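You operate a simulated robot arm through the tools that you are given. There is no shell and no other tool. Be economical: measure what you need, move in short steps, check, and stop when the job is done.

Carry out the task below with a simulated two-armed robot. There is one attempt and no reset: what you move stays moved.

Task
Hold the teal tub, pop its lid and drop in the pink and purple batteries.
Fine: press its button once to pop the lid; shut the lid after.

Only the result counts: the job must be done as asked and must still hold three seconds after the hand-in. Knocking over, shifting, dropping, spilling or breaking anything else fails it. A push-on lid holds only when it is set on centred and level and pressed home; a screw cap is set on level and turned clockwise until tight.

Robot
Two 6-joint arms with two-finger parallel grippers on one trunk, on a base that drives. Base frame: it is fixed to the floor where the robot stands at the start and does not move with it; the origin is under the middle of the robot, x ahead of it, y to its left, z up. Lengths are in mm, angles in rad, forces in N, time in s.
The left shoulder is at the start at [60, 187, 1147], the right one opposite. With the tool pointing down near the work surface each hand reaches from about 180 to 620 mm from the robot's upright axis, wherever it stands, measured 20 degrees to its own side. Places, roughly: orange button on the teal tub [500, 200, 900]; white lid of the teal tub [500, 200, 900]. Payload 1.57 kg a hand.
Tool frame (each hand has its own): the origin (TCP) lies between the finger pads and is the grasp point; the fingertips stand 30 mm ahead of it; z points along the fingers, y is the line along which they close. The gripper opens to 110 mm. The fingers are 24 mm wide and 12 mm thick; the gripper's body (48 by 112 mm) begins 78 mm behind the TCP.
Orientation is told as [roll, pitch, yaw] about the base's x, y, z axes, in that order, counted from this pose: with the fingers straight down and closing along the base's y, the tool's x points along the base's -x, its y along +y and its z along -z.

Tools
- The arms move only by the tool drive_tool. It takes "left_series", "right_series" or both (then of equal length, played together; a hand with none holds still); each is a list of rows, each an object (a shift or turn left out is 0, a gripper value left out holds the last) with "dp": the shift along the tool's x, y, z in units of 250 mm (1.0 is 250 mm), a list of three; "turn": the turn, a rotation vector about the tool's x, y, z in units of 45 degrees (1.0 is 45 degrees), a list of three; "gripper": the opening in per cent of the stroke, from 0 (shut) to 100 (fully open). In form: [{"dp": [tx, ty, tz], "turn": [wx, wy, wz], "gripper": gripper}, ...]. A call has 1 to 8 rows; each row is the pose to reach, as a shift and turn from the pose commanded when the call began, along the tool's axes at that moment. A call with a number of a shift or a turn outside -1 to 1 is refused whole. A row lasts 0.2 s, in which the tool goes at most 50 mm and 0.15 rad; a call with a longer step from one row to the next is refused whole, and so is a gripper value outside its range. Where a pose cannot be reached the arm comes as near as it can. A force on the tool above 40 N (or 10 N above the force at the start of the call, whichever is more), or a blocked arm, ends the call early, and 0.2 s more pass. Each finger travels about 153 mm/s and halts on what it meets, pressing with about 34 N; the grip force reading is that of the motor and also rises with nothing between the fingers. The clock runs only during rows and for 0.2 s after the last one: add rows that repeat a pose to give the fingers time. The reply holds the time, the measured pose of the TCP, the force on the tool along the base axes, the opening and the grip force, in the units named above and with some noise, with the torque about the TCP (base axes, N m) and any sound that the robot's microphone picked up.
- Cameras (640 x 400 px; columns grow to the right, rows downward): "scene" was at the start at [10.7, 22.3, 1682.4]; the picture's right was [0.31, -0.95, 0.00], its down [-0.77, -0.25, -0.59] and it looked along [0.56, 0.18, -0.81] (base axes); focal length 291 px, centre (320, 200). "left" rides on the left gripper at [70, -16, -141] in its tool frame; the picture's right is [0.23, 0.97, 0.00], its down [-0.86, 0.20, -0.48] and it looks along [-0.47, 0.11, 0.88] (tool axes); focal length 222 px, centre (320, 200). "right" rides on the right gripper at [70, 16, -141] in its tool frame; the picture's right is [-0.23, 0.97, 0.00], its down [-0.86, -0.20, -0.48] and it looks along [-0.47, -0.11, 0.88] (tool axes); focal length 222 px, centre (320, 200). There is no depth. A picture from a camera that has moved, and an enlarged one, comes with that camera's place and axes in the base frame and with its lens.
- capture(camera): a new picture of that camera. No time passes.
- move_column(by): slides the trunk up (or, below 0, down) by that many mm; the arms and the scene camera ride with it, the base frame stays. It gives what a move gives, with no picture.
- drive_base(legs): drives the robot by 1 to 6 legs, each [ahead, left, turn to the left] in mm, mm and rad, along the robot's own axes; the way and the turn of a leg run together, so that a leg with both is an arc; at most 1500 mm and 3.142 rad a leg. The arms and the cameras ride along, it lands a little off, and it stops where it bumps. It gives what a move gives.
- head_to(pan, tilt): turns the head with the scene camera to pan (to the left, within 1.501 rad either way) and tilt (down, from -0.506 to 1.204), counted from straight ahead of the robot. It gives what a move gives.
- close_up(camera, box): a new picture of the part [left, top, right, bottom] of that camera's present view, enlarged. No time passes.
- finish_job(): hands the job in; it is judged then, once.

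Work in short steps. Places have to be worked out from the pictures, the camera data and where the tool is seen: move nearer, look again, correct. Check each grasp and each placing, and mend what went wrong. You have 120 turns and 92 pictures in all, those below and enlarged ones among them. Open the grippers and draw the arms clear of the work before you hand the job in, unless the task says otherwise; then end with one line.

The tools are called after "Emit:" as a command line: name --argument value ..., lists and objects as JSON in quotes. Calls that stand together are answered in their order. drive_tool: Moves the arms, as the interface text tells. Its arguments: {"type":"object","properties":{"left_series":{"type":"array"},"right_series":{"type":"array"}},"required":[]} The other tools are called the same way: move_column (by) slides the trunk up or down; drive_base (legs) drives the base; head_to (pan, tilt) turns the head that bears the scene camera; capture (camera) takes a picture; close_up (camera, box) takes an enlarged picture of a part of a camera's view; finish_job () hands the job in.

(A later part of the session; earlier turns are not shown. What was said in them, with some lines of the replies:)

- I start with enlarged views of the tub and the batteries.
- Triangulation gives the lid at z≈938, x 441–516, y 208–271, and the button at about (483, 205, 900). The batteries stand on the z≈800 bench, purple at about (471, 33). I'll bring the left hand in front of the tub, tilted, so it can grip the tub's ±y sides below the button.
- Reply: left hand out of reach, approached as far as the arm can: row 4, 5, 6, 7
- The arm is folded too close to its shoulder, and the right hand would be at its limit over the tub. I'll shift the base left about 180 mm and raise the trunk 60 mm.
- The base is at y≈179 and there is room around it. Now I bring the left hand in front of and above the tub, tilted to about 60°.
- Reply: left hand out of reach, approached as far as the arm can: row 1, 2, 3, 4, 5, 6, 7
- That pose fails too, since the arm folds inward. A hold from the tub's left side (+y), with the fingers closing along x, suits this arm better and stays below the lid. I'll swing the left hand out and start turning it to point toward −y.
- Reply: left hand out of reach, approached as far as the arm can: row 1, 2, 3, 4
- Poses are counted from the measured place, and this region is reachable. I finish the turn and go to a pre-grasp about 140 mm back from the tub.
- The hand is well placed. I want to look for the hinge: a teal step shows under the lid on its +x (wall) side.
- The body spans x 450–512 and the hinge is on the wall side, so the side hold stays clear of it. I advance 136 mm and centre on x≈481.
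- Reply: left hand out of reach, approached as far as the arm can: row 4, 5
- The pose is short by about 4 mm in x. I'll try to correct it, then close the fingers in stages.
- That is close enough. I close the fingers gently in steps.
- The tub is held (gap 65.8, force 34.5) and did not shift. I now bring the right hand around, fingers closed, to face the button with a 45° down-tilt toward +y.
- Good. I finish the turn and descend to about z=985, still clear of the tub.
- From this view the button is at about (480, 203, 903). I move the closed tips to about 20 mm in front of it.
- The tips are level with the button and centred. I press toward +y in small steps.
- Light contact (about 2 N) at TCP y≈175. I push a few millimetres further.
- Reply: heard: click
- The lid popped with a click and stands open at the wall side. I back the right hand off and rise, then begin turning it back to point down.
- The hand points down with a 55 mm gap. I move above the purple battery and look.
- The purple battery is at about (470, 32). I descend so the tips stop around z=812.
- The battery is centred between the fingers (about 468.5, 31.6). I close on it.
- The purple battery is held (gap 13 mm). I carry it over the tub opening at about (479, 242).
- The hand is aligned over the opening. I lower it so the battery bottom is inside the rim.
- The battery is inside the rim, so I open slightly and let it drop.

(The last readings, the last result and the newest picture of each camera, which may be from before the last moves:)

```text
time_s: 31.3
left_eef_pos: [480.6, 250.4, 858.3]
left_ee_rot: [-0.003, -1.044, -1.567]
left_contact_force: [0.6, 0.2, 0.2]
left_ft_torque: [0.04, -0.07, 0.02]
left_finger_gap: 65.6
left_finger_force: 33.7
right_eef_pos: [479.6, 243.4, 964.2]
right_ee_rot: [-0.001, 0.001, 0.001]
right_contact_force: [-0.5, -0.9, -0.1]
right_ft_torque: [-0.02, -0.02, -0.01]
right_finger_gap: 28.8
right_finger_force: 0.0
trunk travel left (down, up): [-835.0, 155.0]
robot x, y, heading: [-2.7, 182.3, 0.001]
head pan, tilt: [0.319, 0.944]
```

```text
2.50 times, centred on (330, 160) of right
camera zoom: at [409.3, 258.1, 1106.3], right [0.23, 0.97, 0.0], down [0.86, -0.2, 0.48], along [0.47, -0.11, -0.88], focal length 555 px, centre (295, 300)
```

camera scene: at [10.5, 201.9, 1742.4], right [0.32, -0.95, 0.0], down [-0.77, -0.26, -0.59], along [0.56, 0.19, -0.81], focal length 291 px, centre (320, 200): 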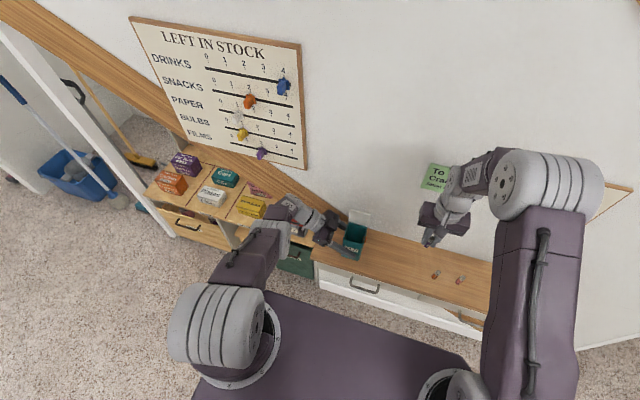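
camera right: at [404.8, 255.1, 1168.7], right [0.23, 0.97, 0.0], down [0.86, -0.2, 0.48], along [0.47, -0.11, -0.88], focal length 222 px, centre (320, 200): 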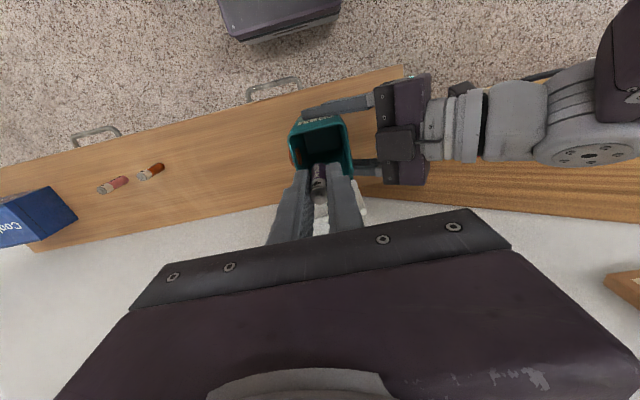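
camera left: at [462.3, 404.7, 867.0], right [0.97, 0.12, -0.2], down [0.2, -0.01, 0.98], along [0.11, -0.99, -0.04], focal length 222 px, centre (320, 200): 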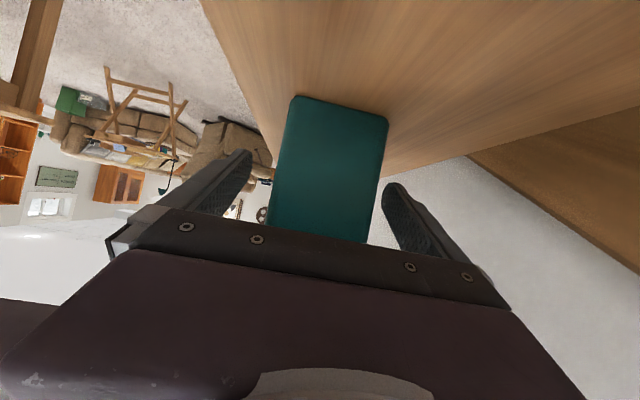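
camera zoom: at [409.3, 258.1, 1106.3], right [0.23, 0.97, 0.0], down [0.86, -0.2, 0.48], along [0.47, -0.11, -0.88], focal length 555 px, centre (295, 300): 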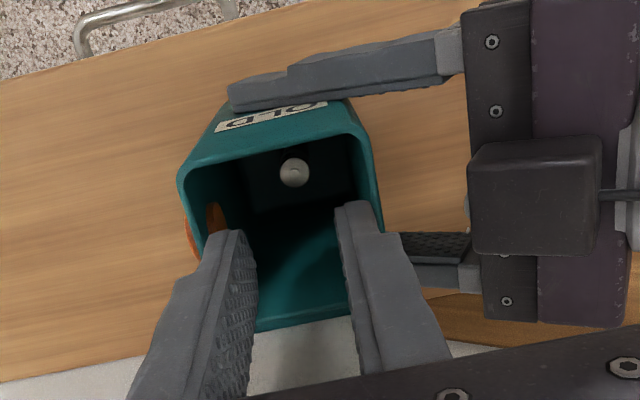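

The purple battery is in the tub. I rise and head for the pink one at about (476, −117).

Emit:
drive_tool --right_series '[{"dp": [0, 0, -0.15]}, {"dp": [0, 0, -0.28], "gripper": 50}, {"dp": [0, -0.17, -0.28]}, {"dp": [0, -0.34, -0.28]}, {"dp": [0, -0.51, -0.28]}, {"dp": [0, -0.68, -0.28]}, {"dp": [0, -0.85, -0.28]}, {"dp": [0, -0.96, -0.28]}]'

Emit:
drive_tool --right_series '[{"dp": [0.004, -0.16, 0]}, {"dp": [0.008, -0.32, 0]}, {"dp": [0.012, -0.47, 0.1]}, {"dp": [0.012, -0.47, 0.25]}, {"dp": [0.012, -0.47, 0.25]}]'

Emit:
capture --camera "right"

Emit:
close_up --camera "scene" --box '[340, 210, 500, 310]'

```text
time_s: 33.1
left_eef_pos: [480.0, 249.9, 857.3]
left_ee_rot: [-0.005, -1.046, -1.567]
left_contact_force: [0.0, -0.9, 0.1]
left_ft_torque: [-0.1, -0.01, -0.03]
left_finger_gap: 65.7
left_finger_force: 34.0
right_eef_pos: [480.8, 3.3, 1036.0]
right_ee_rot: [0.0, 0.0, 0.004]
right_contact_force: [-0.2, -0.2, -0.4]
right_ft_torque: [0.0, 0.01, 0.01]
right_finger_gap: 54.9
right_finger_force: 0.1
trunk travel left (down, up): [-835.0, 155.0]
robot x, y, heading: [-3.1, 181.1, 0.006]
head pan, tilt: [0.319, 0.944]
```

```text
time_s: 34.3
left_eef_pos: [480.0, 250.8, 855.8]
left_ee_rot: [-0.001, -1.045, -1.566]
left_contact_force: [-0.1, 0.5, -0.9]
left_ft_torque: [-0.02, 0.0, 0.0]
left_finger_gap: 65.9
left_finger_force: 34.1
right_eef_pos: [479.2, -113.8, 970.3]
right_ee_rot: [0.001, 0.0, 0.003]
right_contact_force: [0.3, -1.1, 0.2]
right_ft_torque: [-0.03, -0.01, -0.02]
right_finger_gap: 55.0
right_finger_force: 0.1
trunk travel left (down, up): [-835.0, 155.0]
robot x, y, heading: [1.7, 180.8, -0.002]
head pan, tilt: [0.319, 0.944]
```

```text
61 pictures are left
camera right: at [409.9, -99.1, 1111.7], right [0.23, 0.97, 0.0], down [0.86, -0.2, 0.48], along [0.47, -0.11, -0.88], focal length 222 px, centre (320, 200)
```

right: 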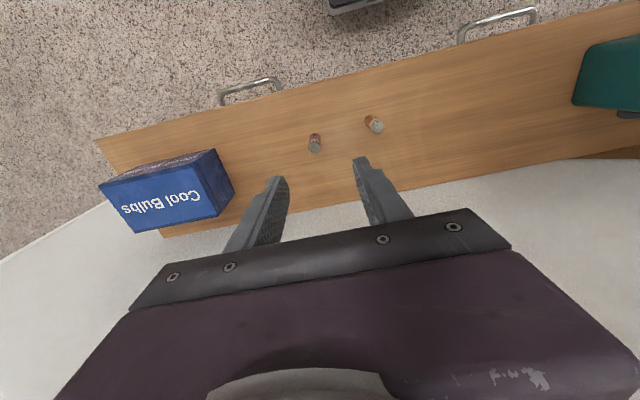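

```text
4.00 times, centred on (420, 260) of scene
camera zoom: at [10.2, 202.1, 1742.4], right [0.32, -0.95, 0.0], down [-0.77, -0.26, -0.59], along [0.56, 0.19, -0.81], focal length 1164 px, centre (-80, -40)
```

zoom: 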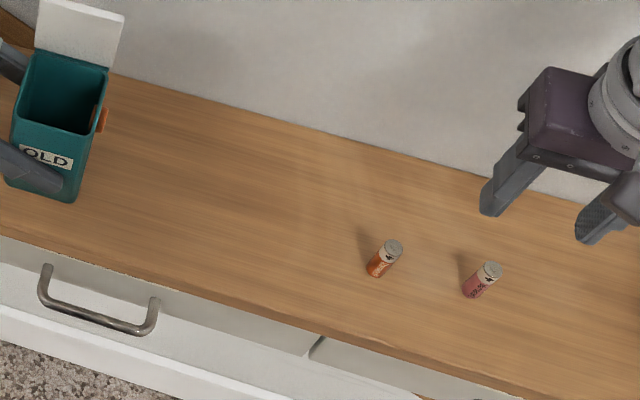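

The pink battery is at about (481, −121) and its neighbours are well clear. I descend around it.

Emit:
drive_tool --right_series '[{"dp": [-0.008, -0.029, 0.15]}, {"dp": [-0.008, -0.029, 0.32]}, {"dp": [-0.008, -0.029, 0.509]}, {"dp": [-0.008, -0.029, 0.509]}]'

Emit:
capture --camera "right"

```text
time_s: 35.3
left_eef_pos: [480.7, 250.4, 857.1]
left_ee_rot: [-0.002, -1.044, -1.568]
left_contact_force: [0.7, -0.7, 0.4]
left_ft_torque: [-0.07, -0.06, 0.0]
left_finger_gap: 65.3
left_finger_force: 33.5
right_eef_pos: [478.9, -119.6, 843.9]
right_ee_rot: [0.001, 0.0, 0.003]
right_contact_force: [0.4, -0.7, 0.7]
right_ft_torque: [-0.03, 0.0, -0.01]
right_finger_gap: 55.3
right_finger_force: 0.2
trunk travel left (down, up): [-835.0, 155.0]
robot x, y, heading: [0.7, 180.0, 0.001]
head pan, tilt: [0.319, 0.944]
```

```text
59 pictures are left
camera right: at [410.3, -104.9, 985.6], right [0.23, 0.97, 0.0], down [0.86, -0.2, 0.48], along [0.47, -0.11, -0.88], focal length 222 px, centre (320, 200)
```

right: 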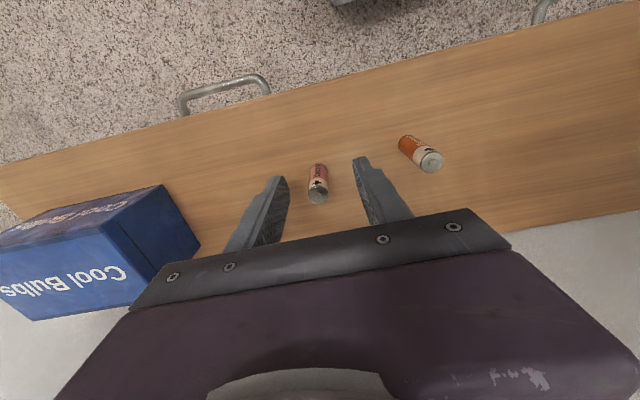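

The top is at about (480.5, −122). I nudge the hand 2 mm and close.

Emit:
drive_tool --right_series '[{"dp": [0, -0.008, 0], "gripper": 30}, {"dp": [0, -0.008, 0], "gripper": 20}, {"dp": [0, -0.008, 0], "gripper": 14}, {"dp": [0, -0.008, 0], "gripper": 8}, {"dp": [0, -0.008, 0], "gripper": 4}, {"dp": [0, -0.008, 0], "gripper": 4}]'

Emit:
drive_tool --right_series '[{"dp": [0, 0, -0.15]}, {"dp": [0, 0, -0.3]}, {"dp": [0, 0, -0.45]}, {"dp": [0, 0, -0.6]}, {"dp": [0, 0, -0.74]}, {"dp": [0, 0, -0.74]}]'

Emit:
capture --camera "right"

```text
time_s: 36.7
left_eef_pos: [480.2, 249.8, 856.9]
left_ee_rot: [-0.003, -1.047, -1.568]
left_contact_force: [-0.3, -0.1, -0.5]
left_ft_torque: [0.01, -0.08, 0.0]
left_finger_gap: 65.9
left_finger_force: 33.9
right_eef_pos: [479.9, -122.2, 844.5]
right_ee_rot: [-0.001, -0.001, 0.0]
right_contact_force: [0.8, 0.0, 0.6]
right_ft_torque: [0.01, 0.04, -0.03]
right_finger_gap: 12.8
right_finger_force: 29.3
trunk travel left (down, up): [-835.0, 155.0]
robot x, y, heading: [-1.9, 177.8, 0.002]
head pan, tilt: [0.319, 0.944]
```

```text
time_s: 38.1
left_eef_pos: [480.8, 249.3, 857.8]
left_ee_rot: [-0.004, -1.047, -1.569]
left_contact_force: [-1.2, 0.7, 0.4]
left_ft_torque: [0.02, -0.01, 0.05]
left_finger_gap: 65.7
left_finger_force: 34.2
right_eef_pos: [480.5, -125.7, 1031.5]
right_ee_rot: [-0.001, -0.002, 0.002]
right_contact_force: [0.2, -0.5, 0.0]
right_ft_torque: [0.0, 0.02, -0.02]
right_finger_gap: 12.7
right_finger_force: 29.9
trunk travel left (down, up): [-835.0, 155.0]
robot x, y, heading: [-0.4, 177.4, -0.002]
head pan, tilt: [0.319, 0.944]
```

```text
58 pictures are left
camera right: at [410.5, -109.8, 1172.8], right [0.23, 0.97, 0.0], down [0.86, -0.2, 0.48], along [0.47, -0.11, -0.88], focal length 222 px, centre (320, 200)
```

right: 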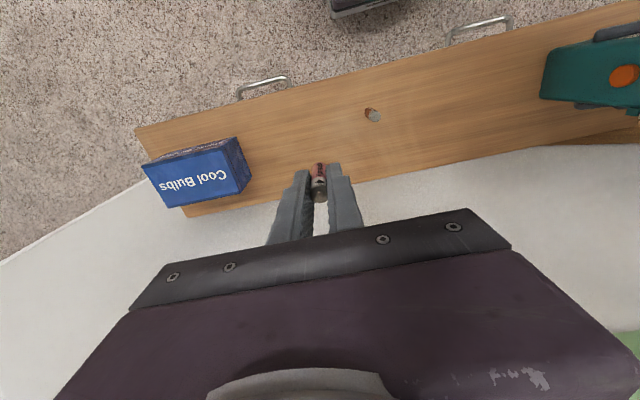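

The pink battery is held. I carry it to above the tub.

Emit:
drive_tool --right_series '[{"dp": [0, 0.17, 0]}, {"dp": [0, 0.34, 0]}, {"dp": [0, 0.51, 0]}, {"dp": [0, 0.68, 0]}, {"dp": [0, 0.85, 0]}, {"dp": [0, 0.95, 0]}, {"dp": [0, 0.95, 0]}]'

Emit:
drive_tool --right_series '[{"dp": [0, 0.17, 0]}, {"dp": [0, 0.34, 0]}, {"dp": [0, 0.52, 0]}, {"dp": [0, 0.52, 0]}]'

```text
time_s: 39.7
left_eef_pos: [480.0, 249.8, 858.0]
left_ee_rot: [-0.004, -1.045, -1.567]
left_contact_force: [-0.4, 1.0, 1.0]
left_ft_torque: [-0.02, -0.09, 0.02]
left_finger_gap: 65.6
left_finger_force: 34.1
right_eef_pos: [479.4, 117.0, 1030.6]
right_ee_rot: [0.001, 0.0, 0.002]
right_contact_force: [0.2, -0.1, -0.2]
right_ft_torque: [-0.01, 0.01, -0.01]
right_finger_gap: 12.7
right_finger_force: 29.8
trunk travel left (down, up): [-835.0, 155.0]
robot x, y, heading: [1.8, 182.3, -0.002]
head pan, tilt: [0.319, 0.944]
```

```text
time_s: 40.7
left_eef_pos: [480.1, 250.6, 857.3]
left_ee_rot: [-0.002, -1.046, -1.568]
left_contact_force: [-0.4, 1.0, 0.0]
left_ft_torque: [0.02, -0.08, 0.03]
left_finger_gap: 65.4
left_finger_force: 34.0
right_eef_pos: [478.9, 244.3, 1031.8]
right_ee_rot: [0.001, -0.001, 0.0]
right_contact_force: [-0.9, -0.5, 0.1]
right_ft_torque: [-0.01, 0.03, 0.01]
right_finger_gap: 13.2
right_finger_force: 29.2
trunk travel left (down, up): [-835.0, 155.0]
robot x, y, heading: [0.8, 183.1, 0.003]
head pan, tilt: [0.319, 0.944]
```

Purple stands at the tub's centre, so I offset the pink toward the front corner while lowering, then check.

Emit:
drive_tool --right_series '[{"dp": [0.056, 0.012, 0.13]}, {"dp": [0.056, 0.012, 0.275]}, {"dp": [0.056, 0.012, 0.275]}]'

Emit:
close_up --camera "right" --box '[220, 80, 440, 240]'

```text
time_s: 41.5
left_eef_pos: [480.0, 249.6, 856.1]
left_ee_rot: [-0.002, -1.046, -1.566]
left_contact_force: [0.2, -0.6, 0.3]
left_ft_torque: [-0.06, -0.03, 0.0]
left_finger_gap: 65.7
left_finger_force: 34.0
right_eef_pos: [465.6, 245.1, 962.7]
right_ee_rot: [0.0, 0.001, 0.003]
right_contact_force: [0.7, -0.7, 0.4]
right_ft_torque: [0.02, 0.0, 0.01]
right_finger_gap: 13.1
right_finger_force: 29.5
trunk travel left (down, up): [-835.0, 155.0]
robot x, y, heading: [0.5, 178.6, 0.003]
head pan, tilt: [0.319, 0.944]
```

```text
2.50 times, centred on (330, 160) of right
camera zoom: at [395.3, 260.5, 1103.6], right [0.23, 0.97, 0.0], down [0.86, -0.2, 0.48], along [0.47, -0.11, -0.88], focal length 555 px, centre (295, 300)
```

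zoom: 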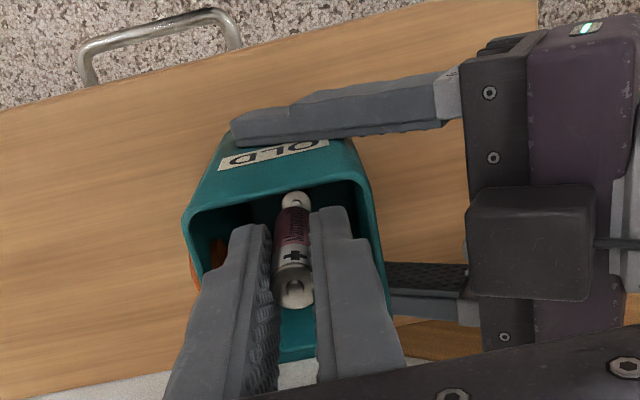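

It is inside the opening, so I release.

Emit:
drive_tool --right_series '[{"gripper": 18}, {"gripper": 26}, {"gripper": 26}, {"gripper": 26}]'

Emit:
close_up --camera "right" --box '[220, 80, 440, 240]'

```text
time_s: 42.5
left_eef_pos: [480.8, 249.9, 857.6]
left_ee_rot: [-0.002, -1.046, -1.568]
left_contact_force: [-0.3, 0.0, 0.8]
left_ft_torque: [0.01, -0.08, 0.0]
left_finger_gap: 65.7
left_finger_force: 33.7
right_eef_pos: [464.6, 244.6, 961.0]
right_ee_rot: [0.001, 0.001, 0.004]
right_contact_force: [-0.5, 0.0, 0.2]
right_ft_torque: [-0.02, -0.01, 0.02]
right_finger_gap: 28.8
right_finger_force: 0.1
trunk travel left (down, up): [-835.0, 155.0]
robot x, y, heading: [-1.1, 178.5, 0.001]
head pan, tilt: [0.319, 0.944]
```

```text
2.50 times, centred on (330, 160) of right
camera zoom: at [395.4, 260.5, 1103.9], right [0.23, 0.97, 0.0], down [0.86, -0.2, 0.48], along [0.47, -0.11, -0.88], focal length 555 px, centre (295, 300)
```

zoom: 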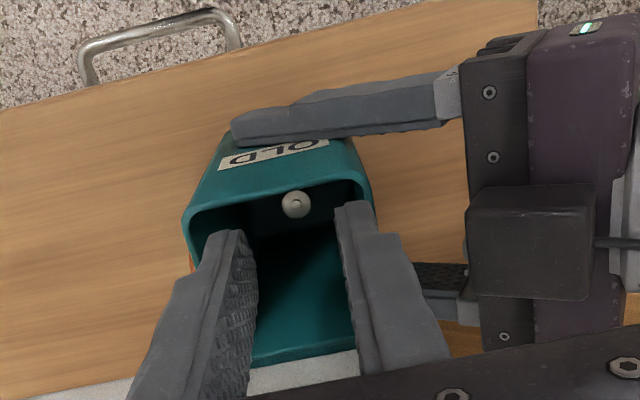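

Only one battery top shows in this view. I rise and look from above to confirm both are inside.

Emit:
drive_tool --right_series '[{"dp": [0, 0, -0.15]}, {"dp": [0, 0, -0.3]}, {"dp": [0, -0.05, -0.45]}, {"dp": [0, -0.2, -0.5]}, {"dp": [0, -0.35, -0.55]}, {"dp": [0, -0.35, -0.55]}]'

Emit:
capture --camera "right"

Emit:
close_up --camera "scene" --box '[320, 190, 400, 270]'

```text
time_s: 43.9
left_eef_pos: [480.1, 250.4, 858.3]
left_ee_rot: [-0.005, -1.049, -1.567]
left_contact_force: [0.0, -0.3, -1.4]
left_ft_torque: [0.01, -0.06, 0.0]
left_finger_gap: 65.9
left_finger_force: 34.1
right_eef_pos: [465.7, 160.3, 1100.4]
right_ee_rot: [0.0, 0.0, 0.0]
right_contact_force: [0.7, 0.0, 0.3]
right_ft_torque: [0.02, 0.01, -0.01]
right_finger_gap: 28.5
right_finger_force: 0.1
trunk travel left (down, up): [-835.0, 155.0]
robot x, y, heading: [0.7, 178.3, 0.002]
head pan, tilt: [0.319, 0.944]
```

```text
55 pictures are left
camera right: at [396.2, 175.5, 1243.1], right [0.23, 0.97, 0.0], down [0.86, -0.2, 0.48], along [0.47, -0.11, -0.88], focal length 222 px, centre (320, 200)
```

right: 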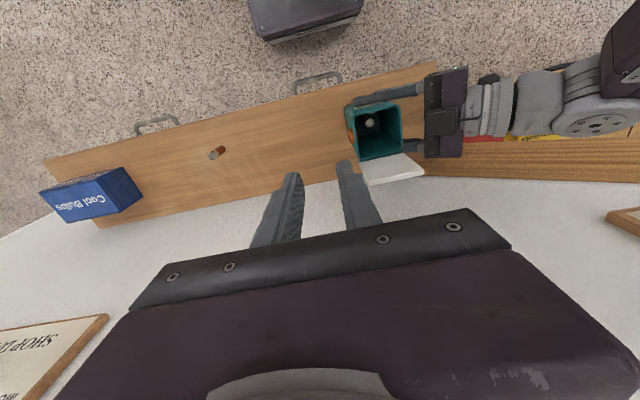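

```text
5.00 times, centred on (360, 230) of scene
camera zoom: at [10.6, 202.7, 1742.4], right [0.32, -0.95, 0.0], down [-0.77, -0.26, -0.59], along [0.56, 0.18, -0.81], focal length 1456 px, centre (120, 50)
```

zoom: 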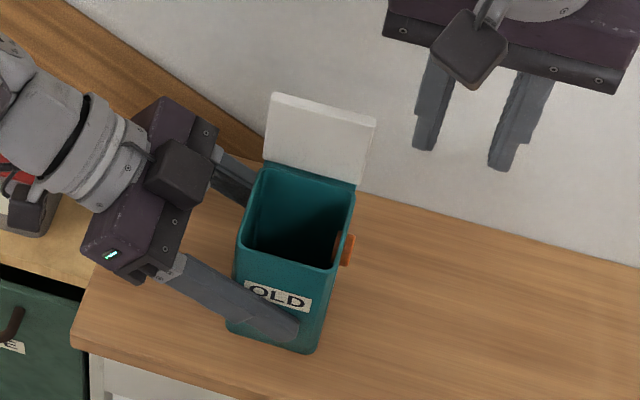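

Emit:
close_up --camera "right" --box '[335, 85, 435, 185]'

```text
4.00 times, centred on (385, 135) of right
camera zoom: at [396.2, 175.5, 1243.1], right [0.23, 0.97, 0.0], down [0.86, -0.2, 0.48], along [0.47, -0.11, -0.88], focal length 888 px, centre (60, 460)
```

zoom: 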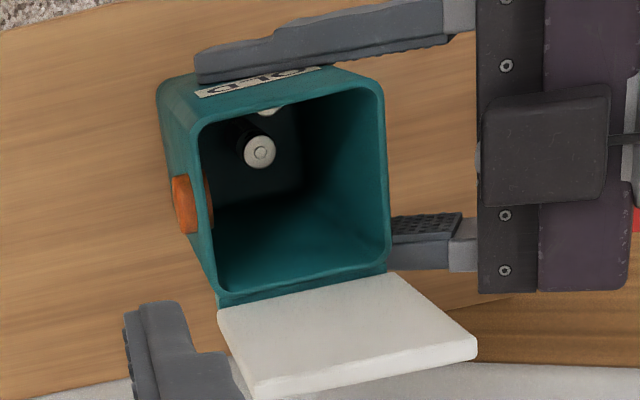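

Both batteries are inside; the pink one's end shows near the front wall. The lid leans back with its top edge near x≈530, z≈985, and the wall is at about x=585. I'll close the fingers, pitch the hand forward 30° and go above the tub, to hook behind the lid and sweep it shut.

Emit:
drive_tool --right_series '[{"dp": [-0.03, 0.06, 0], "turn": [0, -0.133, 0], "gripper": 0}, {"dp": [-0.06, 0.13, 0], "turn": [0, -0.267, 0]}, {"dp": [-0.09, 0.19, 0], "turn": [0, -0.4, 0]}, {"dp": [-0.12, 0.26, 0], "turn": [0, -0.533, 0]}, {"dp": [-0.137, 0.319, 0], "turn": [0, -0.667, 0]}, {"dp": [-0.137, 0.319, 0], "turn": [0, -0.667, 0]}]'

Emit:
capture --camera "right"

Emit:
close_up --camera "scene" --box '[290, 150, 430, 270]'

Emit:
capture --camera "left"

```text
time_s: 45.3
left_eef_pos: [480.4, 250.0, 857.6]
left_ee_rot: [-0.005, -1.044, -1.568]
left_contact_force: [-0.3, 0.4, 0.1]
left_ft_torque: [-0.05, -0.03, 0.01]
left_finger_gap: 65.7
left_finger_force: 34.4
right_eef_pos: [499.4, 239.5, 1101.3]
right_ee_rot: [0.0, -0.523, 0.003]
right_contact_force: [-0.4, 0.4, -0.6]
right_ft_torque: [0.01, 0.03, -0.01]
right_finger_gap: 0.1
right_finger_force: 21.1
trunk travel left (down, up): [-835.0, 155.0]
robot x, y, heading: [1.2, 179.4, -0.001]
head pan, tilt: [0.319, 0.944]
```

```text
52 pictures are left
camera right: at [367.7, 254.8, 1187.6], right [0.19, 0.97, 0.11], down [0.5, -0.2, 0.84], along [0.84, -0.11, -0.53], focal length 222 px, centre (320, 200)
```

right: 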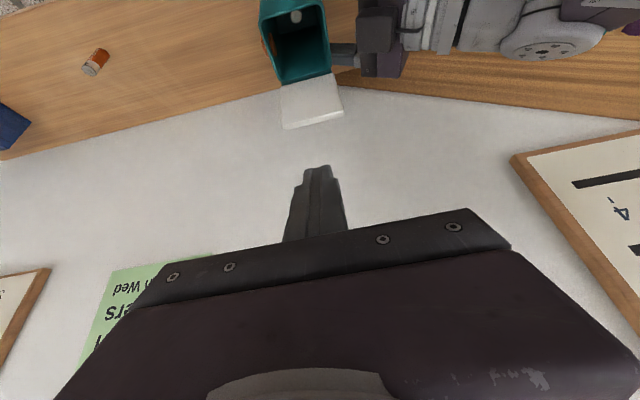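

```text
3.33 times, centred on (360, 210) of scene
camera zoom: at [10.5, 201.8, 1742.4], right [0.32, -0.95, 0.0], down [-0.77, -0.26, -0.59], along [0.56, 0.19, -0.81], focal length 970 px, centre (187, 167)
```

zoom: 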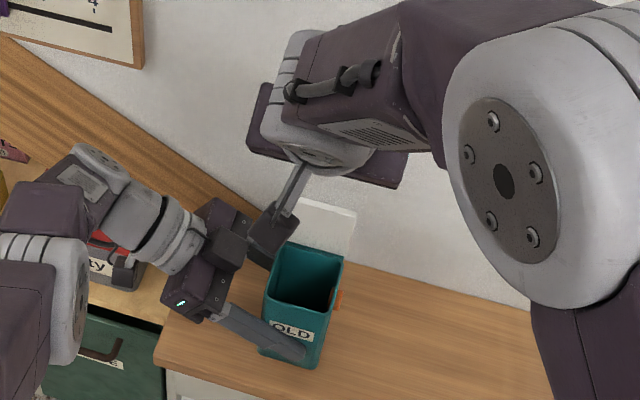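

```text
50 pictures are left
camera left: at [463.5, 406.7, 869.2], right [0.97, 0.12, -0.2], down [0.2, -0.01, 0.98], along [0.11, -0.99, -0.04], focal length 222 px, centre (320, 200)
```

left: 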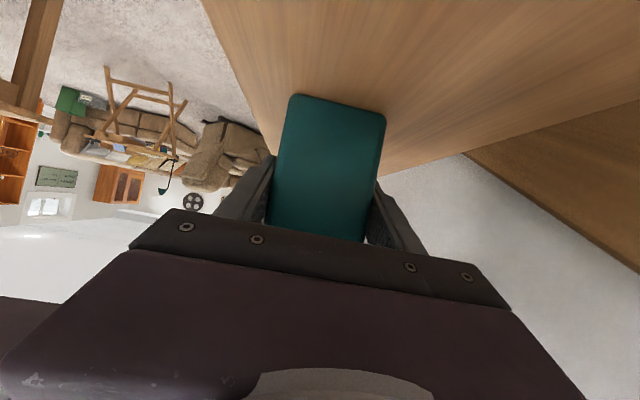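

Triangulated, the lid's top edge is at about x≈526, z≈988. I'll bring the fingertips behind it in stages: first above, then down to about z 975.

Emit:
drive_tool --right_series '[{"dp": [-0.03, 0, 0.11]}, {"dp": [-0.06, 0, 0.224]}, {"dp": [-0.025, 0, 0.285]}, {"dp": [0.01, 0, 0.346]}, {"dp": [0.01, 0, 0.346]}]'

Emit:
capture --camera "right"

Emit:
close_up --camera "scene" --box '[290, 150, 430, 270]'

```text
time_s: 46.5
left_eef_pos: [480.3, 251.4, 858.3]
left_ee_rot: [0.0, -1.044, -1.567]
left_contact_force: [0.5, 0.2, -0.8]
left_ft_torque: [-0.04, -0.05, 0.03]
left_finger_gap: 65.8
left_finger_force: 34.4
right_eef_pos: [540.9, 240.8, 1021.6]
right_ee_rot: [-0.001, -0.524, 0.002]
right_contact_force: [0.1, 0.3, 0.1]
right_ft_torque: [0.0, -0.02, -0.01]
right_finger_gap: 0.0
right_finger_force: 21.2
trunk travel left (down, up): [-835.0, 155.0]
robot x, y, heading: [-1.6, 180.2, 0.003]
head pan, tilt: [0.319, 0.944]
```

```text
49 pictures are left
camera right: at [410.4, 255.8, 1110.5], right [0.19, 0.97, 0.11], down [0.5, -0.2, 0.84], along [0.84, -0.11, -0.53], focal length 222 px, centre (320, 200)
```

right: 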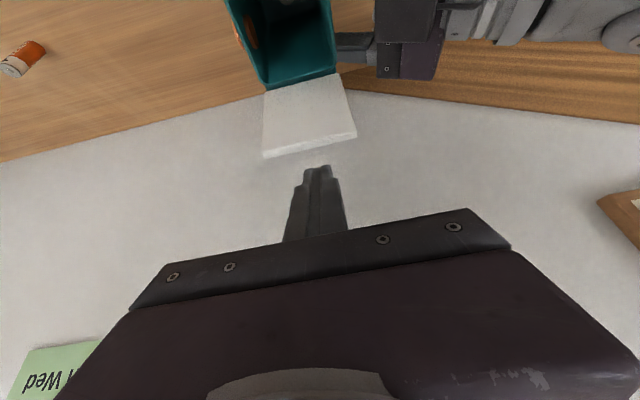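

```text
3.33 times, centred on (360, 210) of scene
camera zoom: at [10.3, 201.9, 1742.4], right [0.32, -0.95, 0.0], down [-0.77, -0.26, -0.59], along [0.56, 0.19, -0.81], focal length 970 px, centre (187, 167)
```

zoom: 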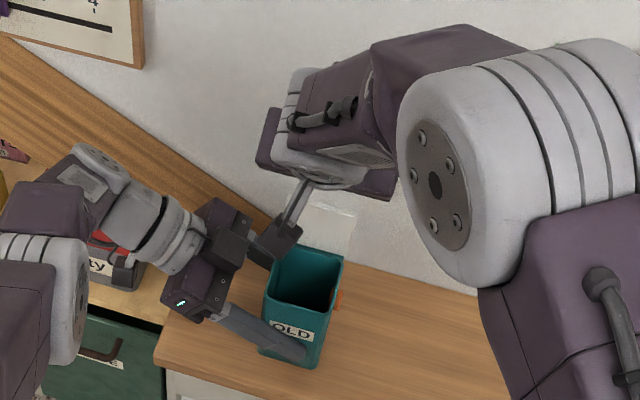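

The tips are past the lid's top edge and clear of it. I lower 20 mm behind it, then draw −x 15 mm.

Emit:
drive_tool --right_series '[{"dp": [0.02, 0, 0.035]}, {"dp": [0.04, 0, 0.069]}, {"dp": [0.057, 0, 0.059]}, {"dp": [0.075, 0, 0.049]}, {"dp": [0.092, 0, 0.039]}, {"dp": [0.092, 0, 0.039]}]'

Emit:
capture --camera "right"

Emit:
close_up --camera "scene" --box '[290, 150, 430, 270]'

```text
time_s: 47.9
left_eef_pos: [480.9, 250.9, 856.9]
left_ee_rot: [-0.004, -1.044, -1.567]
left_contact_force: [-0.5, 1.8, 0.2]
left_ft_torque: [-0.04, -0.1, 0.03]
left_finger_gap: 65.6
left_finger_force: 34.5
right_eef_pos: [526.6, 240.0, 1002.9]
right_ee_rot: [0.0, -0.524, 0.001]
right_contact_force: [-0.7, 0.3, -0.2]
right_ft_torque: [0.0, 0.0, -0.02]
right_finger_gap: 0.1
right_finger_force: 21.8
trunk travel left (down, up): [-835.0, 155.0]
robot x, y, heading: [3.4, 177.1, 0.004]
head pan, tilt: [0.319, 0.944]
```

```text
47 pictures are left
camera right: at [394.5, 255.3, 1090.6], right [0.19, 0.97, 0.11], down [0.5, -0.2, 0.84], along [0.84, -0.11, -0.53], focal length 222 px, centre (320, 200)
```

right: 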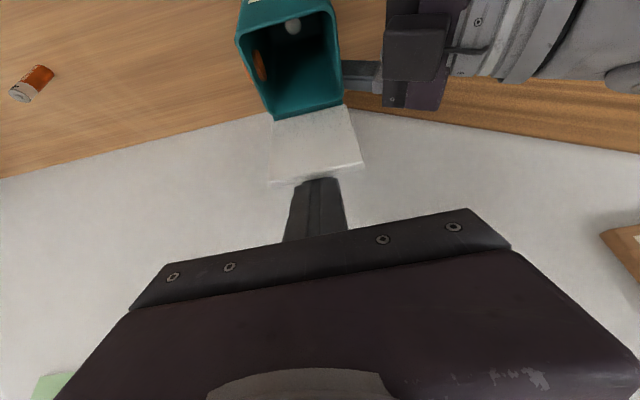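

```text
3.33 times, centred on (360, 210) of scene
camera zoom: at [10.5, 202.0, 1742.4], right [0.32, -0.95, 0.0], down [-0.77, -0.26, -0.59], along [0.56, 0.19, -0.81], focal length 970 px, centre (187, 167)
```

zoom: 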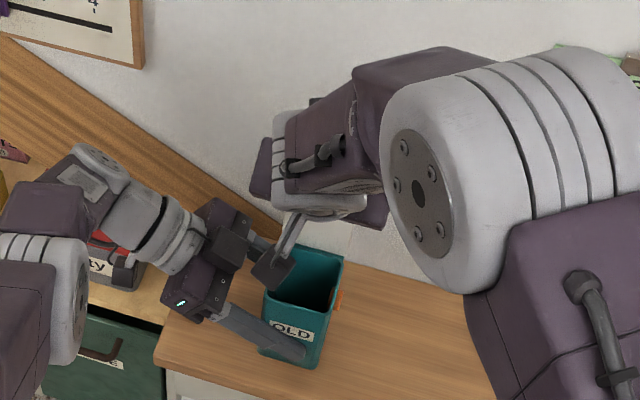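

The tips are now behind the lid. I keep drawing −x slowly.

Emit:
drive_tool --right_series '[{"dp": [0.021, 0, -0.012]}, {"dp": [0.042, 0, -0.024]}, {"dp": [0.062, 0, -0.036]}, {"dp": [0.083, 0, -0.048]}, {"dp": [0.104, 0, -0.06]}, {"dp": [0.125, 0, -0.072]}]'

Emit:
capture --camera "right"

```text
time_s: 49.3
left_eef_pos: [479.6, 250.1, 857.4]
left_ee_rot: [-0.002, -1.046, -1.567]
left_contact_force: [-0.2, 0.2, -0.5]
left_ft_torque: [0.0, -0.1, 0.0]
left_finger_gap: 65.6
left_finger_force: 33.5
right_eef_pos: [488.7, 239.9, 1002.1]
right_ee_rot: [0.0, -0.524, 0.003]
right_contact_force: [-0.1, 0.2, 0.2]
right_ft_torque: [-0.02, 0.0, 0.04]
right_finger_gap: 0.0
right_finger_force: 21.6
trunk travel left (down, up): [-835.0, 155.0]
robot x, y, heading: [-0.7, 178.7, 0.003]
head pan, tilt: [0.319, 0.944]
```

```text
45 pictures are left
camera right: at [358.4, 255.3, 1090.5], right [0.19, 0.97, 0.11], down [0.5, -0.2, 0.84], along [0.84, -0.11, -0.53], focal length 222 px, centre (320, 200)
```

right: 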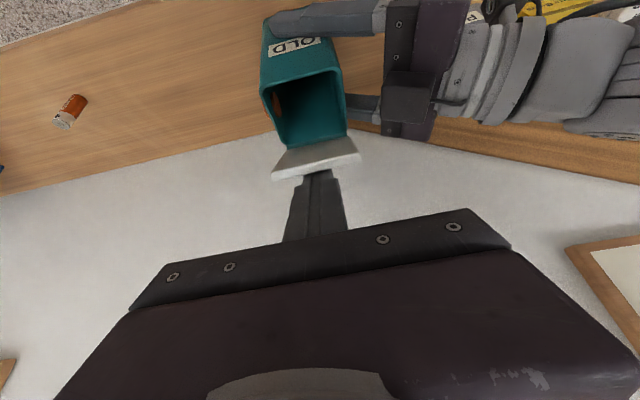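

The lid follows past vertical. I continue along the arc, forward and down.

Emit:
drive_tool --right_series '[{"dp": [0.04, 0, 0.007]}, {"dp": [0.08, 0, 0.014]}, {"dp": [0.123, 0, 0.021]}, {"dp": [0.155, 0, 0.031]}, {"dp": [0.175, 0, 0.038]}, {"dp": [0.175, 0, 0.038]}]'

Emit:
capture --camera "right"

```text
time_s: 50.7
left_eef_pos: [480.2, 249.6, 857.6]
left_ee_rot: [-0.004, -1.047, -1.567]
left_contact_force: [-0.9, 1.0, 0.2]
left_ft_torque: [-0.05, -0.05, 0.0]
left_finger_gap: 65.8
left_finger_force: 34.5
right_eef_pos: [456.0, 238.5, 972.7]
right_ee_rot: [0.001, -0.525, 0.005]
right_contact_force: [0.0, 0.3, -0.3]
right_ft_torque: [0.03, 0.0, -0.01]
right_finger_gap: 0.0
right_finger_force: 21.9
trunk travel left (down, up): [-835.0, 155.0]
robot x, y, heading: [-1.4, 183.6, 0.001]
head pan, tilt: [0.319, 0.944]
```

```text
44 pictures are left
camera right: at [325.8, 254.7, 1060.0], right [0.2, 0.97, 0.11], down [0.5, -0.2, 0.84], along [0.84, -0.11, -0.53], focal length 222 px, centre (320, 200)
```

right: 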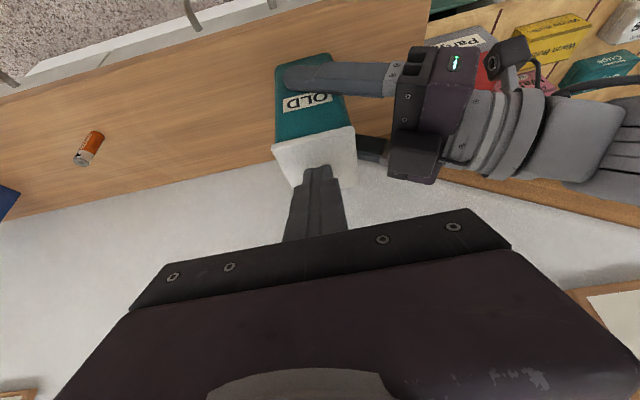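

The lid is almost down. I press straight down until it latches.

Emit:
drive_tool --right_series '[{"dp": [0.006, 0, 0.01]}, {"dp": [0.012, 0, 0.021]}, {"dp": [0.018, 0, 0.031]}, {"dp": [0.024, 0, 0.042]}]'

Emit:
close_up --camera "right" --box '[240, 30, 400, 210]'

```text
time_s: 51.7
left_eef_pos: [479.8, 251.4, 856.2]
left_ee_rot: [0.001, -1.043, -1.569]
left_contact_force: [11.6, 2.3, -17.6]
left_ft_torque: [-0.6, 0.13, 0.28]
left_finger_gap: 65.6
left_finger_force: 33.9
right_eef_pos: [456.4, 240.7, 961.7]
right_ee_rot: [0.002, -0.53, 0.001]
right_contact_force: [-10.2, -5.5, 36.2]
right_ft_torque: [-0.17, 0.17, -0.03]
right_finger_gap: 0.0
right_finger_force: 21.1
trunk travel left (down, up): [-835.0, 155.0]
robot x, y, heading: [-1.8, 180.2, 0.001]
head pan, tilt: [0.319, 0.944]
```

```text
2.22 times, centred on (320, 120) of right
camera zoom: at [325.3, 255.1, 1050.0], right [0.19, 0.97, 0.12], down [0.5, -0.2, 0.84], along [0.85, -0.11, -0.52], focal length 494 px, centre (320, 378)
```

zoom: 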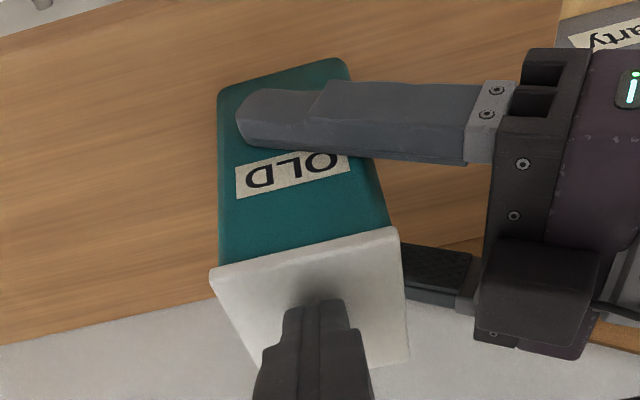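

I'm pressing at 36 N with no click reported. I lift off and see whether the lid stays shut.

Emit:
drive_tool --right_series '[{"dp": [-0.03, 0, -0.052]}, {"dp": [-0.06, 0, -0.104]}, {"dp": [-0.06, 0, -0.2]}, {"dp": [-0.06, 0, -0.3]}, {"dp": [-0.06, 0, -0.3]}]'

Emit:
capture --camera "right"

Emit:
close_up --camera "scene" --box '[310, 190, 410, 270]'

```text
time_s: 52.9
left_eef_pos: [479.9, 251.2, 856.4]
left_ee_rot: [-0.002, -1.047, -1.568]
left_contact_force: [-1.8, 0.7, 2.5]
left_ft_torque: [0.09, -0.05, 0.0]
left_finger_gap: 65.5
left_finger_force: 33.9
right_eef_pos: [431.1, 238.9, 1032.9]
right_ee_rot: [0.0, -0.525, 0.004]
right_contact_force: [-0.6, -0.1, 0.1]
right_ft_torque: [0.02, -0.01, 0.01]
right_finger_gap: 0.0
right_finger_force: 21.2
trunk travel left (down, up): [-835.0, 155.0]
robot x, y, heading: [1.5, 179.6, 0.002]
head pan, tilt: [0.319, 0.944]
```

```text
42 pictures are left
camera right: at [300.4, 254.1, 1120.8], right [0.19, 0.97, 0.11], down [0.5, -0.2, 0.84], along [0.84, -0.11, -0.53], focal length 222 px, centre (320, 200)
```

right: 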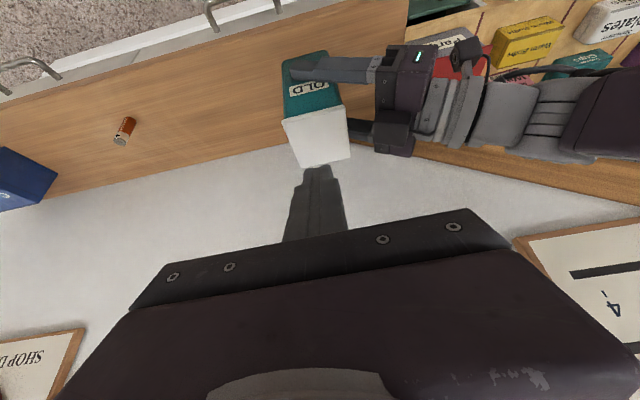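

```text
5.00 times, centred on (360, 230) of scene
camera zoom: at [10.0, 202.1, 1742.4], right [0.32, -0.95, 0.0], down [-0.77, -0.26, -0.59], along [0.56, 0.19, -0.81], focal length 1456 px, centre (120, 50)
```

zoom: 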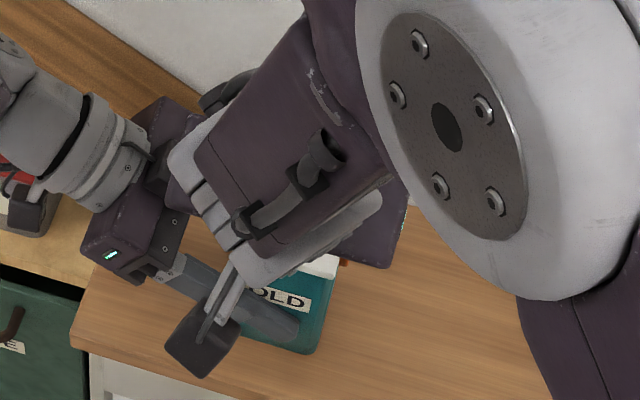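

The lid stays down. I move the right arm aside to inspect the seam.

Emit:
drive_tool --right_series '[{"dp": [0, -0.1, -0.1]}, {"dp": [0, -0.26, -0.15]}, {"dp": [0, -0.42, -0.15]}, {"dp": [0, -0.58, -0.15]}, {"dp": [0, -0.72, -0.15]}, {"dp": [0, -0.72, -0.15]}]'

Emit:
close_up --camera "scene" --box '[320, 190, 400, 270]'

Emit:
close_up --camera "right" --box '[340, 30, 520, 180]'

```text
time_s: 54.3
left_eef_pos: [480.6, 249.9, 858.2]
left_ee_rot: [-0.003, -1.048, -1.566]
left_contact_force: [-0.4, -1.0, 2.3]
left_ft_torque: [0.02, -0.11, -0.04]
left_finger_gap: 65.5
left_finger_force: 33.7
right_eef_pos: [418.0, 62.4, 1074.9]
right_ee_rot: [-0.012, -0.517, 0.006]
right_contact_force: [0.4, -0.6, 0.1]
right_ft_torque: [0.0, -0.01, 0.01]
right_finger_gap: 0.1
right_finger_force: 21.0
right hand out of reach, approached as far as the arm can: row 5, 6
trunk travel left (down, up): [-835.0, 155.0]
robot x, y, heading: [-3.1, 178.4, 0.002]
head pan, tilt: [0.319, 0.944]
```

```text
5.00 times, centred on (360, 230) of scene
camera zoom: at [10.2, 202.2, 1742.4], right [0.32, -0.95, 0.0], down [-0.77, -0.26, -0.59], along [0.56, 0.19, -0.81], focal length 1456 px, centre (120, 50)
```

zoom: 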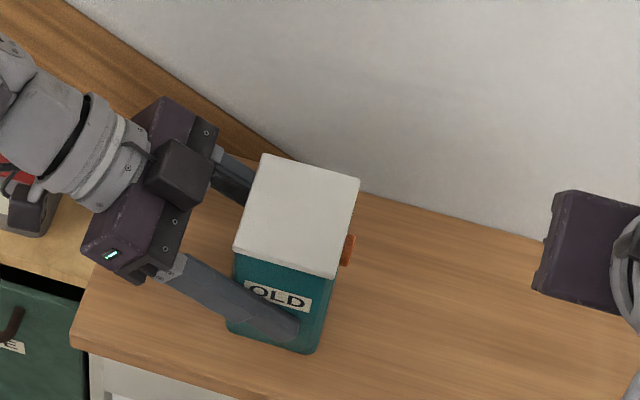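

```text
2.67 times, centred on (430, 105) of right
camera zoom: at [287.7, 79.3, 1163.1], right [0.2, 0.97, 0.1], down [0.51, -0.19, 0.84], along [0.84, -0.11, -0.53], focal length 592 px, centre (27, 453)
```

zoom: 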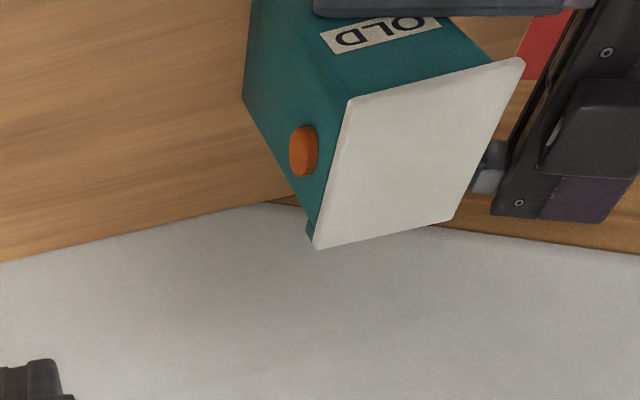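

The lid outline matches its original closed position to within a pixel. No latch click was reported, so I'll press once more with a vertical hand near the front middle of the lid.

Emit:
drive_tool --right_series '[{"dp": [-0.01, 0.14, 0.066], "turn": [0, 0.133, 0]}, {"dp": [-0.021, 0.28, 0.132], "turn": [0, 0.267, 0]}, {"dp": [-0.031, 0.42, 0.198], "turn": [0, 0.4, 0]}, {"dp": [-0.042, 0.56, 0.264], "turn": [0, 0.533, 0]}, {"dp": [-0.052, 0.69, 0.329], "turn": [0, 0.66, 0]}, {"dp": [-0.052, 0.69, 0.329], "turn": [0, 0.66, 0]}]'

```text
time_s: 55.7
left_eef_pos: [479.5, 249.9, 857.4]
left_ee_rot: [-0.002, -1.045, -1.567]
left_contact_force: [-0.3, 2.7, 3.3]
left_ft_torque: [0.24, -0.02, 0.04]
left_finger_gap: 65.6
left_finger_force: 33.9
right_eef_pos: [470.6, 234.4, 1011.8]
right_ee_rot: [0.0, -0.003, 0.005]
right_contact_force: [-1.1, 0.2, 0.2]
right_ft_torque: [-0.01, 0.01, 0.0]
right_finger_gap: 0.3
right_finger_force: 21.9
right hand out of reach, approached as far as the arm can: row 2
trunk travel left (down, up): [-835.0, 155.0]
robot x, y, heading: [-1.9, 180.8, 0.001]
head pan, tilt: [0.319, 0.944]
```

The tips are at z≈982. I descend to near the lid, then press in small steps.

Emit:
drive_tool --right_series '[{"dp": [0.03, 0, 0.08]}, {"dp": [0.03, 0, 0.15]}, {"dp": [0.03, 0, 0.17]}, {"dp": [0.03, 0, 0.18]}, {"dp": [0.03, 0, 0.19]}, {"dp": [0.03, 0, 0.2]}, {"dp": [0.03, 0, 0.208]}, {"dp": [0.03, 0, 0.216]}]'

```text
time_s: 57.5
left_eef_pos: [481.3, 250.4, 857.3]
left_ee_rot: [0.001, -1.043, -1.565]
left_contact_force: [2.1, 1.1, 0.1]
left_ft_torque: [-0.41, 0.33, -0.07]
left_finger_gap: 65.7
left_finger_force: 34.3
right_eef_pos: [462.0, 235.9, 960.8]
right_ee_rot: [0.0, -0.009, 0.003]
right_contact_force: [-3.1, -4.2, 16.6]
right_ft_torque: [-0.13, 0.06, 0.1]
right_finger_gap: 0.3
right_finger_force: 21.3
trunk travel left (down, up): [-835.0, 155.0]
robot x, y, heading: [-1.2, 181.7, 0.001]
head pan, tilt: [0.319, 0.944]
stopped in row 8 (right hand): the force on the tool passed its limit at 44 N (the readings are from after the stop); the commanded pose is now the measured one
```

The lid top is hard at z≈931 with 44 N on it, and the sprung lid stays down when unloaded, so it is latched. I lift off and clear the right arm, then release the tub with the left.

Emit:
drive_tool --right_series '[{"dp": [0, 0, -0.1]}, {"dp": [0, 0, -0.25]}, {"dp": [0, -0.05, -0.4]}, {"dp": [0, -0.2, -0.5]}, {"dp": [0, -0.38, -0.6]}, {"dp": [0, -0.56, -0.65]}, {"dp": [0, -0.74, -0.7]}, {"dp": [0, -0.74, -0.7]}]'

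Emit:
close_up --camera "scene" --box '[320, 190, 400, 270]'

Emit:
capture --camera "right"

```text
refused: row 5 steps farther than a row can; nothing moved
```

```text
5.00 times, centred on (360, 230) of scene
camera zoom: at [7.5, 201.1, 1742.5], right [0.32, -0.95, 0.0], down [-0.77, -0.26, -0.59], along [0.56, 0.19, -0.81], focal length 1456 px, centre (120, 50)
```

zoom: 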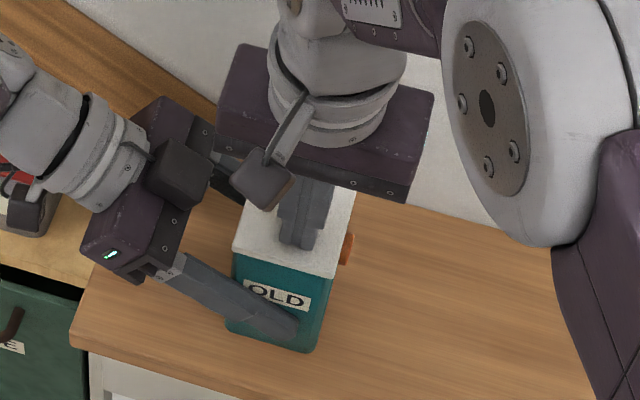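

```text
37 pictures are left
camera right: at [391.9, 250.3, 1103.2], right [0.22, 0.97, 0.0], down [0.85, -0.2, 0.49], along [0.47, -0.11, -0.87], focal length 222 px, centre (320, 200)
```

right: 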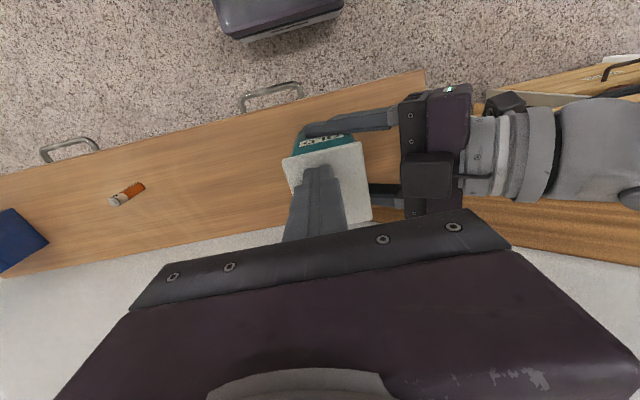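

The move was refused for an oversized step, so I repeat it with shorter steps.

Emit:
drive_tool --right_series '[{"dp": [0, 0, -0.1]}, {"dp": [0, 0, -0.25]}, {"dp": [0, -0.03, -0.4]}, {"dp": [0, -0.18, -0.47]}, {"dp": [0, -0.35, -0.5]}, {"dp": [0, -0.52, -0.52]}, {"dp": [0, -0.69, -0.54]}, {"dp": [0, -0.69, -0.54]}]'

Emit:
close_up --camera "scene" --box '[320, 190, 400, 270]'

Emit:
close_up --camera "right" --box '[340, 60, 480, 180]'

```text
time_s: 59.3
left_eef_pos: [480.3, 250.8, 856.9]
left_ee_rot: [0.003, -1.042, -1.567]
left_contact_force: [-0.4, -1.6, 14.3]
left_ft_torque: [0.01, 0.22, 0.07]
left_finger_gap: 65.6
left_finger_force: 33.7
right_eef_pos: [461.2, 62.1, 1097.3]
right_ee_rot: [0.002, -0.01, 0.005]
right_contact_force: [-0.6, 0.2, 0.2]
right_ft_torque: [-0.02, 0.0, 0.01]
right_finger_gap: 0.1
right_finger_force: 21.6
trunk travel left (down, up): [-835.0, 155.0]
robot x, y, heading: [-2.7, 184.2, -0.005]
head pan, tilt: [0.319, 0.944]
```

```text
5.00 times, centred on (360, 230) of scene
camera zoom: at [8.0, 201.7, 1742.5], right [0.32, -0.95, 0.0], down [-0.77, -0.26, -0.59], along [0.56, 0.19, -0.81], focal length 1456 px, centre (120, 50)
```

zoom: 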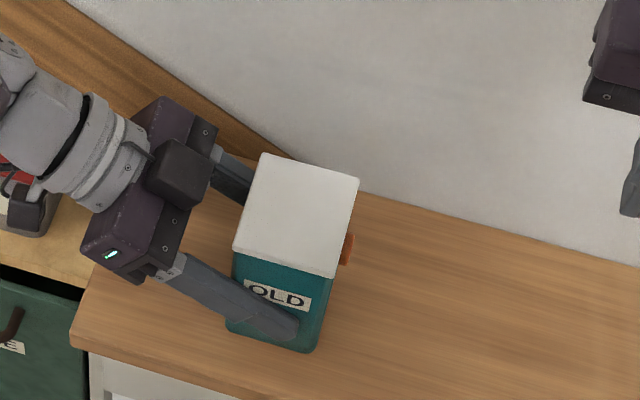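

```text
3.33 times, centred on (410, 120) of right
camera zoom: at [390.4, 77.2, 1238.2], right [0.22, 0.97, 0.0], down [0.85, -0.2, 0.49], along [0.47, -0.11, -0.87], focal length 740 px, centre (20, 467)
```

zoom: 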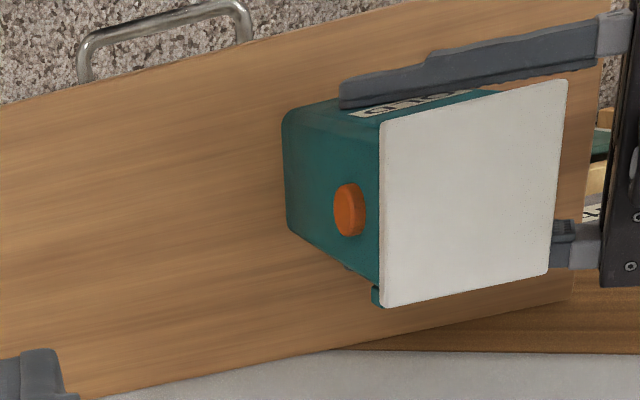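

The lid sits closed exactly as at the start. I release the tub with the left hand and back straight out.

Emit:
drive_tool --left_series '[{"gripper": 64}, {"gripper": 75}, {"gripper": 100}, {"gripper": 100}]'

Emit:
drive_tool --left_series '[{"dp": [0, 0, -0.12]}, {"dp": [0, 0, -0.28]}, {"dp": [0, 0, -0.44]}, {"dp": [0, 0, -0.6]}, {"dp": [0, 0, -0.6]}]' --right_series '[{"gripper": 30}, {"gripper": 60}, {"gripper": 100}, {"gripper": 100}, {"gripper": 100}]'

Emit:
capture --camera "scene"

Emit:
close_up --camera "left" --box '[240, 70, 420, 220]'

```text
time_s: 60.3
left_eef_pos: [481.6, 251.4, 856.4]
left_ee_rot: [-0.003, -1.042, -1.565]
left_contact_force: [0.4, 0.2, 0.0]
left_ft_torque: [0.01, 0.01, 0.02]
left_finger_gap: 109.9
left_finger_force: 0.1
right_eef_pos: [463.0, 62.8, 1095.0]
right_ee_rot: [0.0, -0.005, 0.002]
right_contact_force: [0.7, -0.2, -0.6]
right_ft_torque: [-0.03, 0.0, -0.03]
right_finger_gap: 0.0
right_finger_force: 21.2
trunk travel left (down, up): [-835.0, 155.0]
robot x, y, heading: [1.2, 179.6, 0.003]
head pan, tilt: [0.319, 0.944]
```

```text
time_s: 61.5
left_eef_pos: [479.7, 381.8, 930.0]
left_ee_rot: [-0.002, -1.04, -1.562]
left_contact_force: [0.4, 0.4, 1.0]
left_ft_torque: [0.0, -0.01, 0.04]
left_finger_gap: 109.9
left_finger_force: 0.0
right_eef_pos: [463.3, 60.6, 1095.9]
right_ee_rot: [0.0, -0.008, 0.0]
right_contact_force: [0.4, 0.5, 0.6]
right_ft_torque: [0.0, -0.04, 0.01]
right_finger_gap: 109.7
right_finger_force: 0.1
trunk travel left (down, up): [-835.0, 155.0]
robot x, y, heading: [-1.1, 179.3, -0.003]
head pan, tilt: [0.319, 0.944]
```

```text
34 pictures are left
camera scene: at [10.6, 201.4, 1742.4], right [0.32, -0.95, 0.0], down [-0.77, -0.26, -0.59], along [0.56, 0.19, -0.81], focal length 291 px, centre (320, 200)
```

scene: 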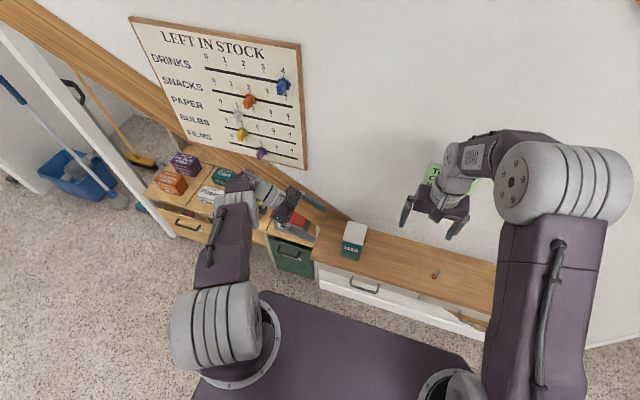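

```text
2.67 times, centred on (330, 145) of left
camera zoom: at [462.1, 537.9, 943.2], right [0.97, 0.12, -0.2], down [0.2, -0.02, 0.98], along [0.11, -0.99, -0.04], focal length 592 px, centre (293, 347)
```

zoom: 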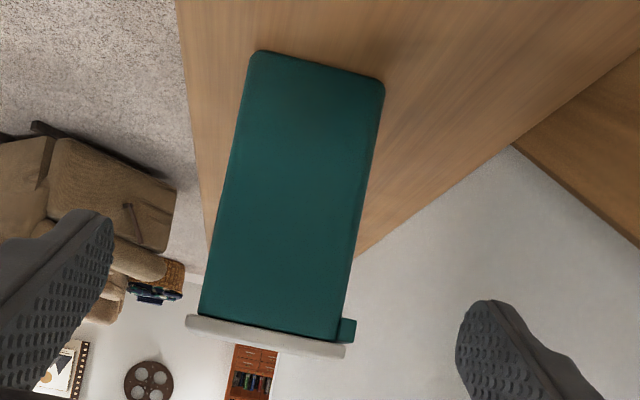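

The side view shows the lid flush, as at the start. The tub is standing, both hands are open and clear, and the orange battery is untouched, so I hand in.

Emit:
finish_job

```text
The job is handed in.
```

I held the tub, popped its lid with one button press, dropped in the pink and purple batteries and shut the lid. It sits flush as at the start and stayed down after I let go, though I heard no latch click when it closed.
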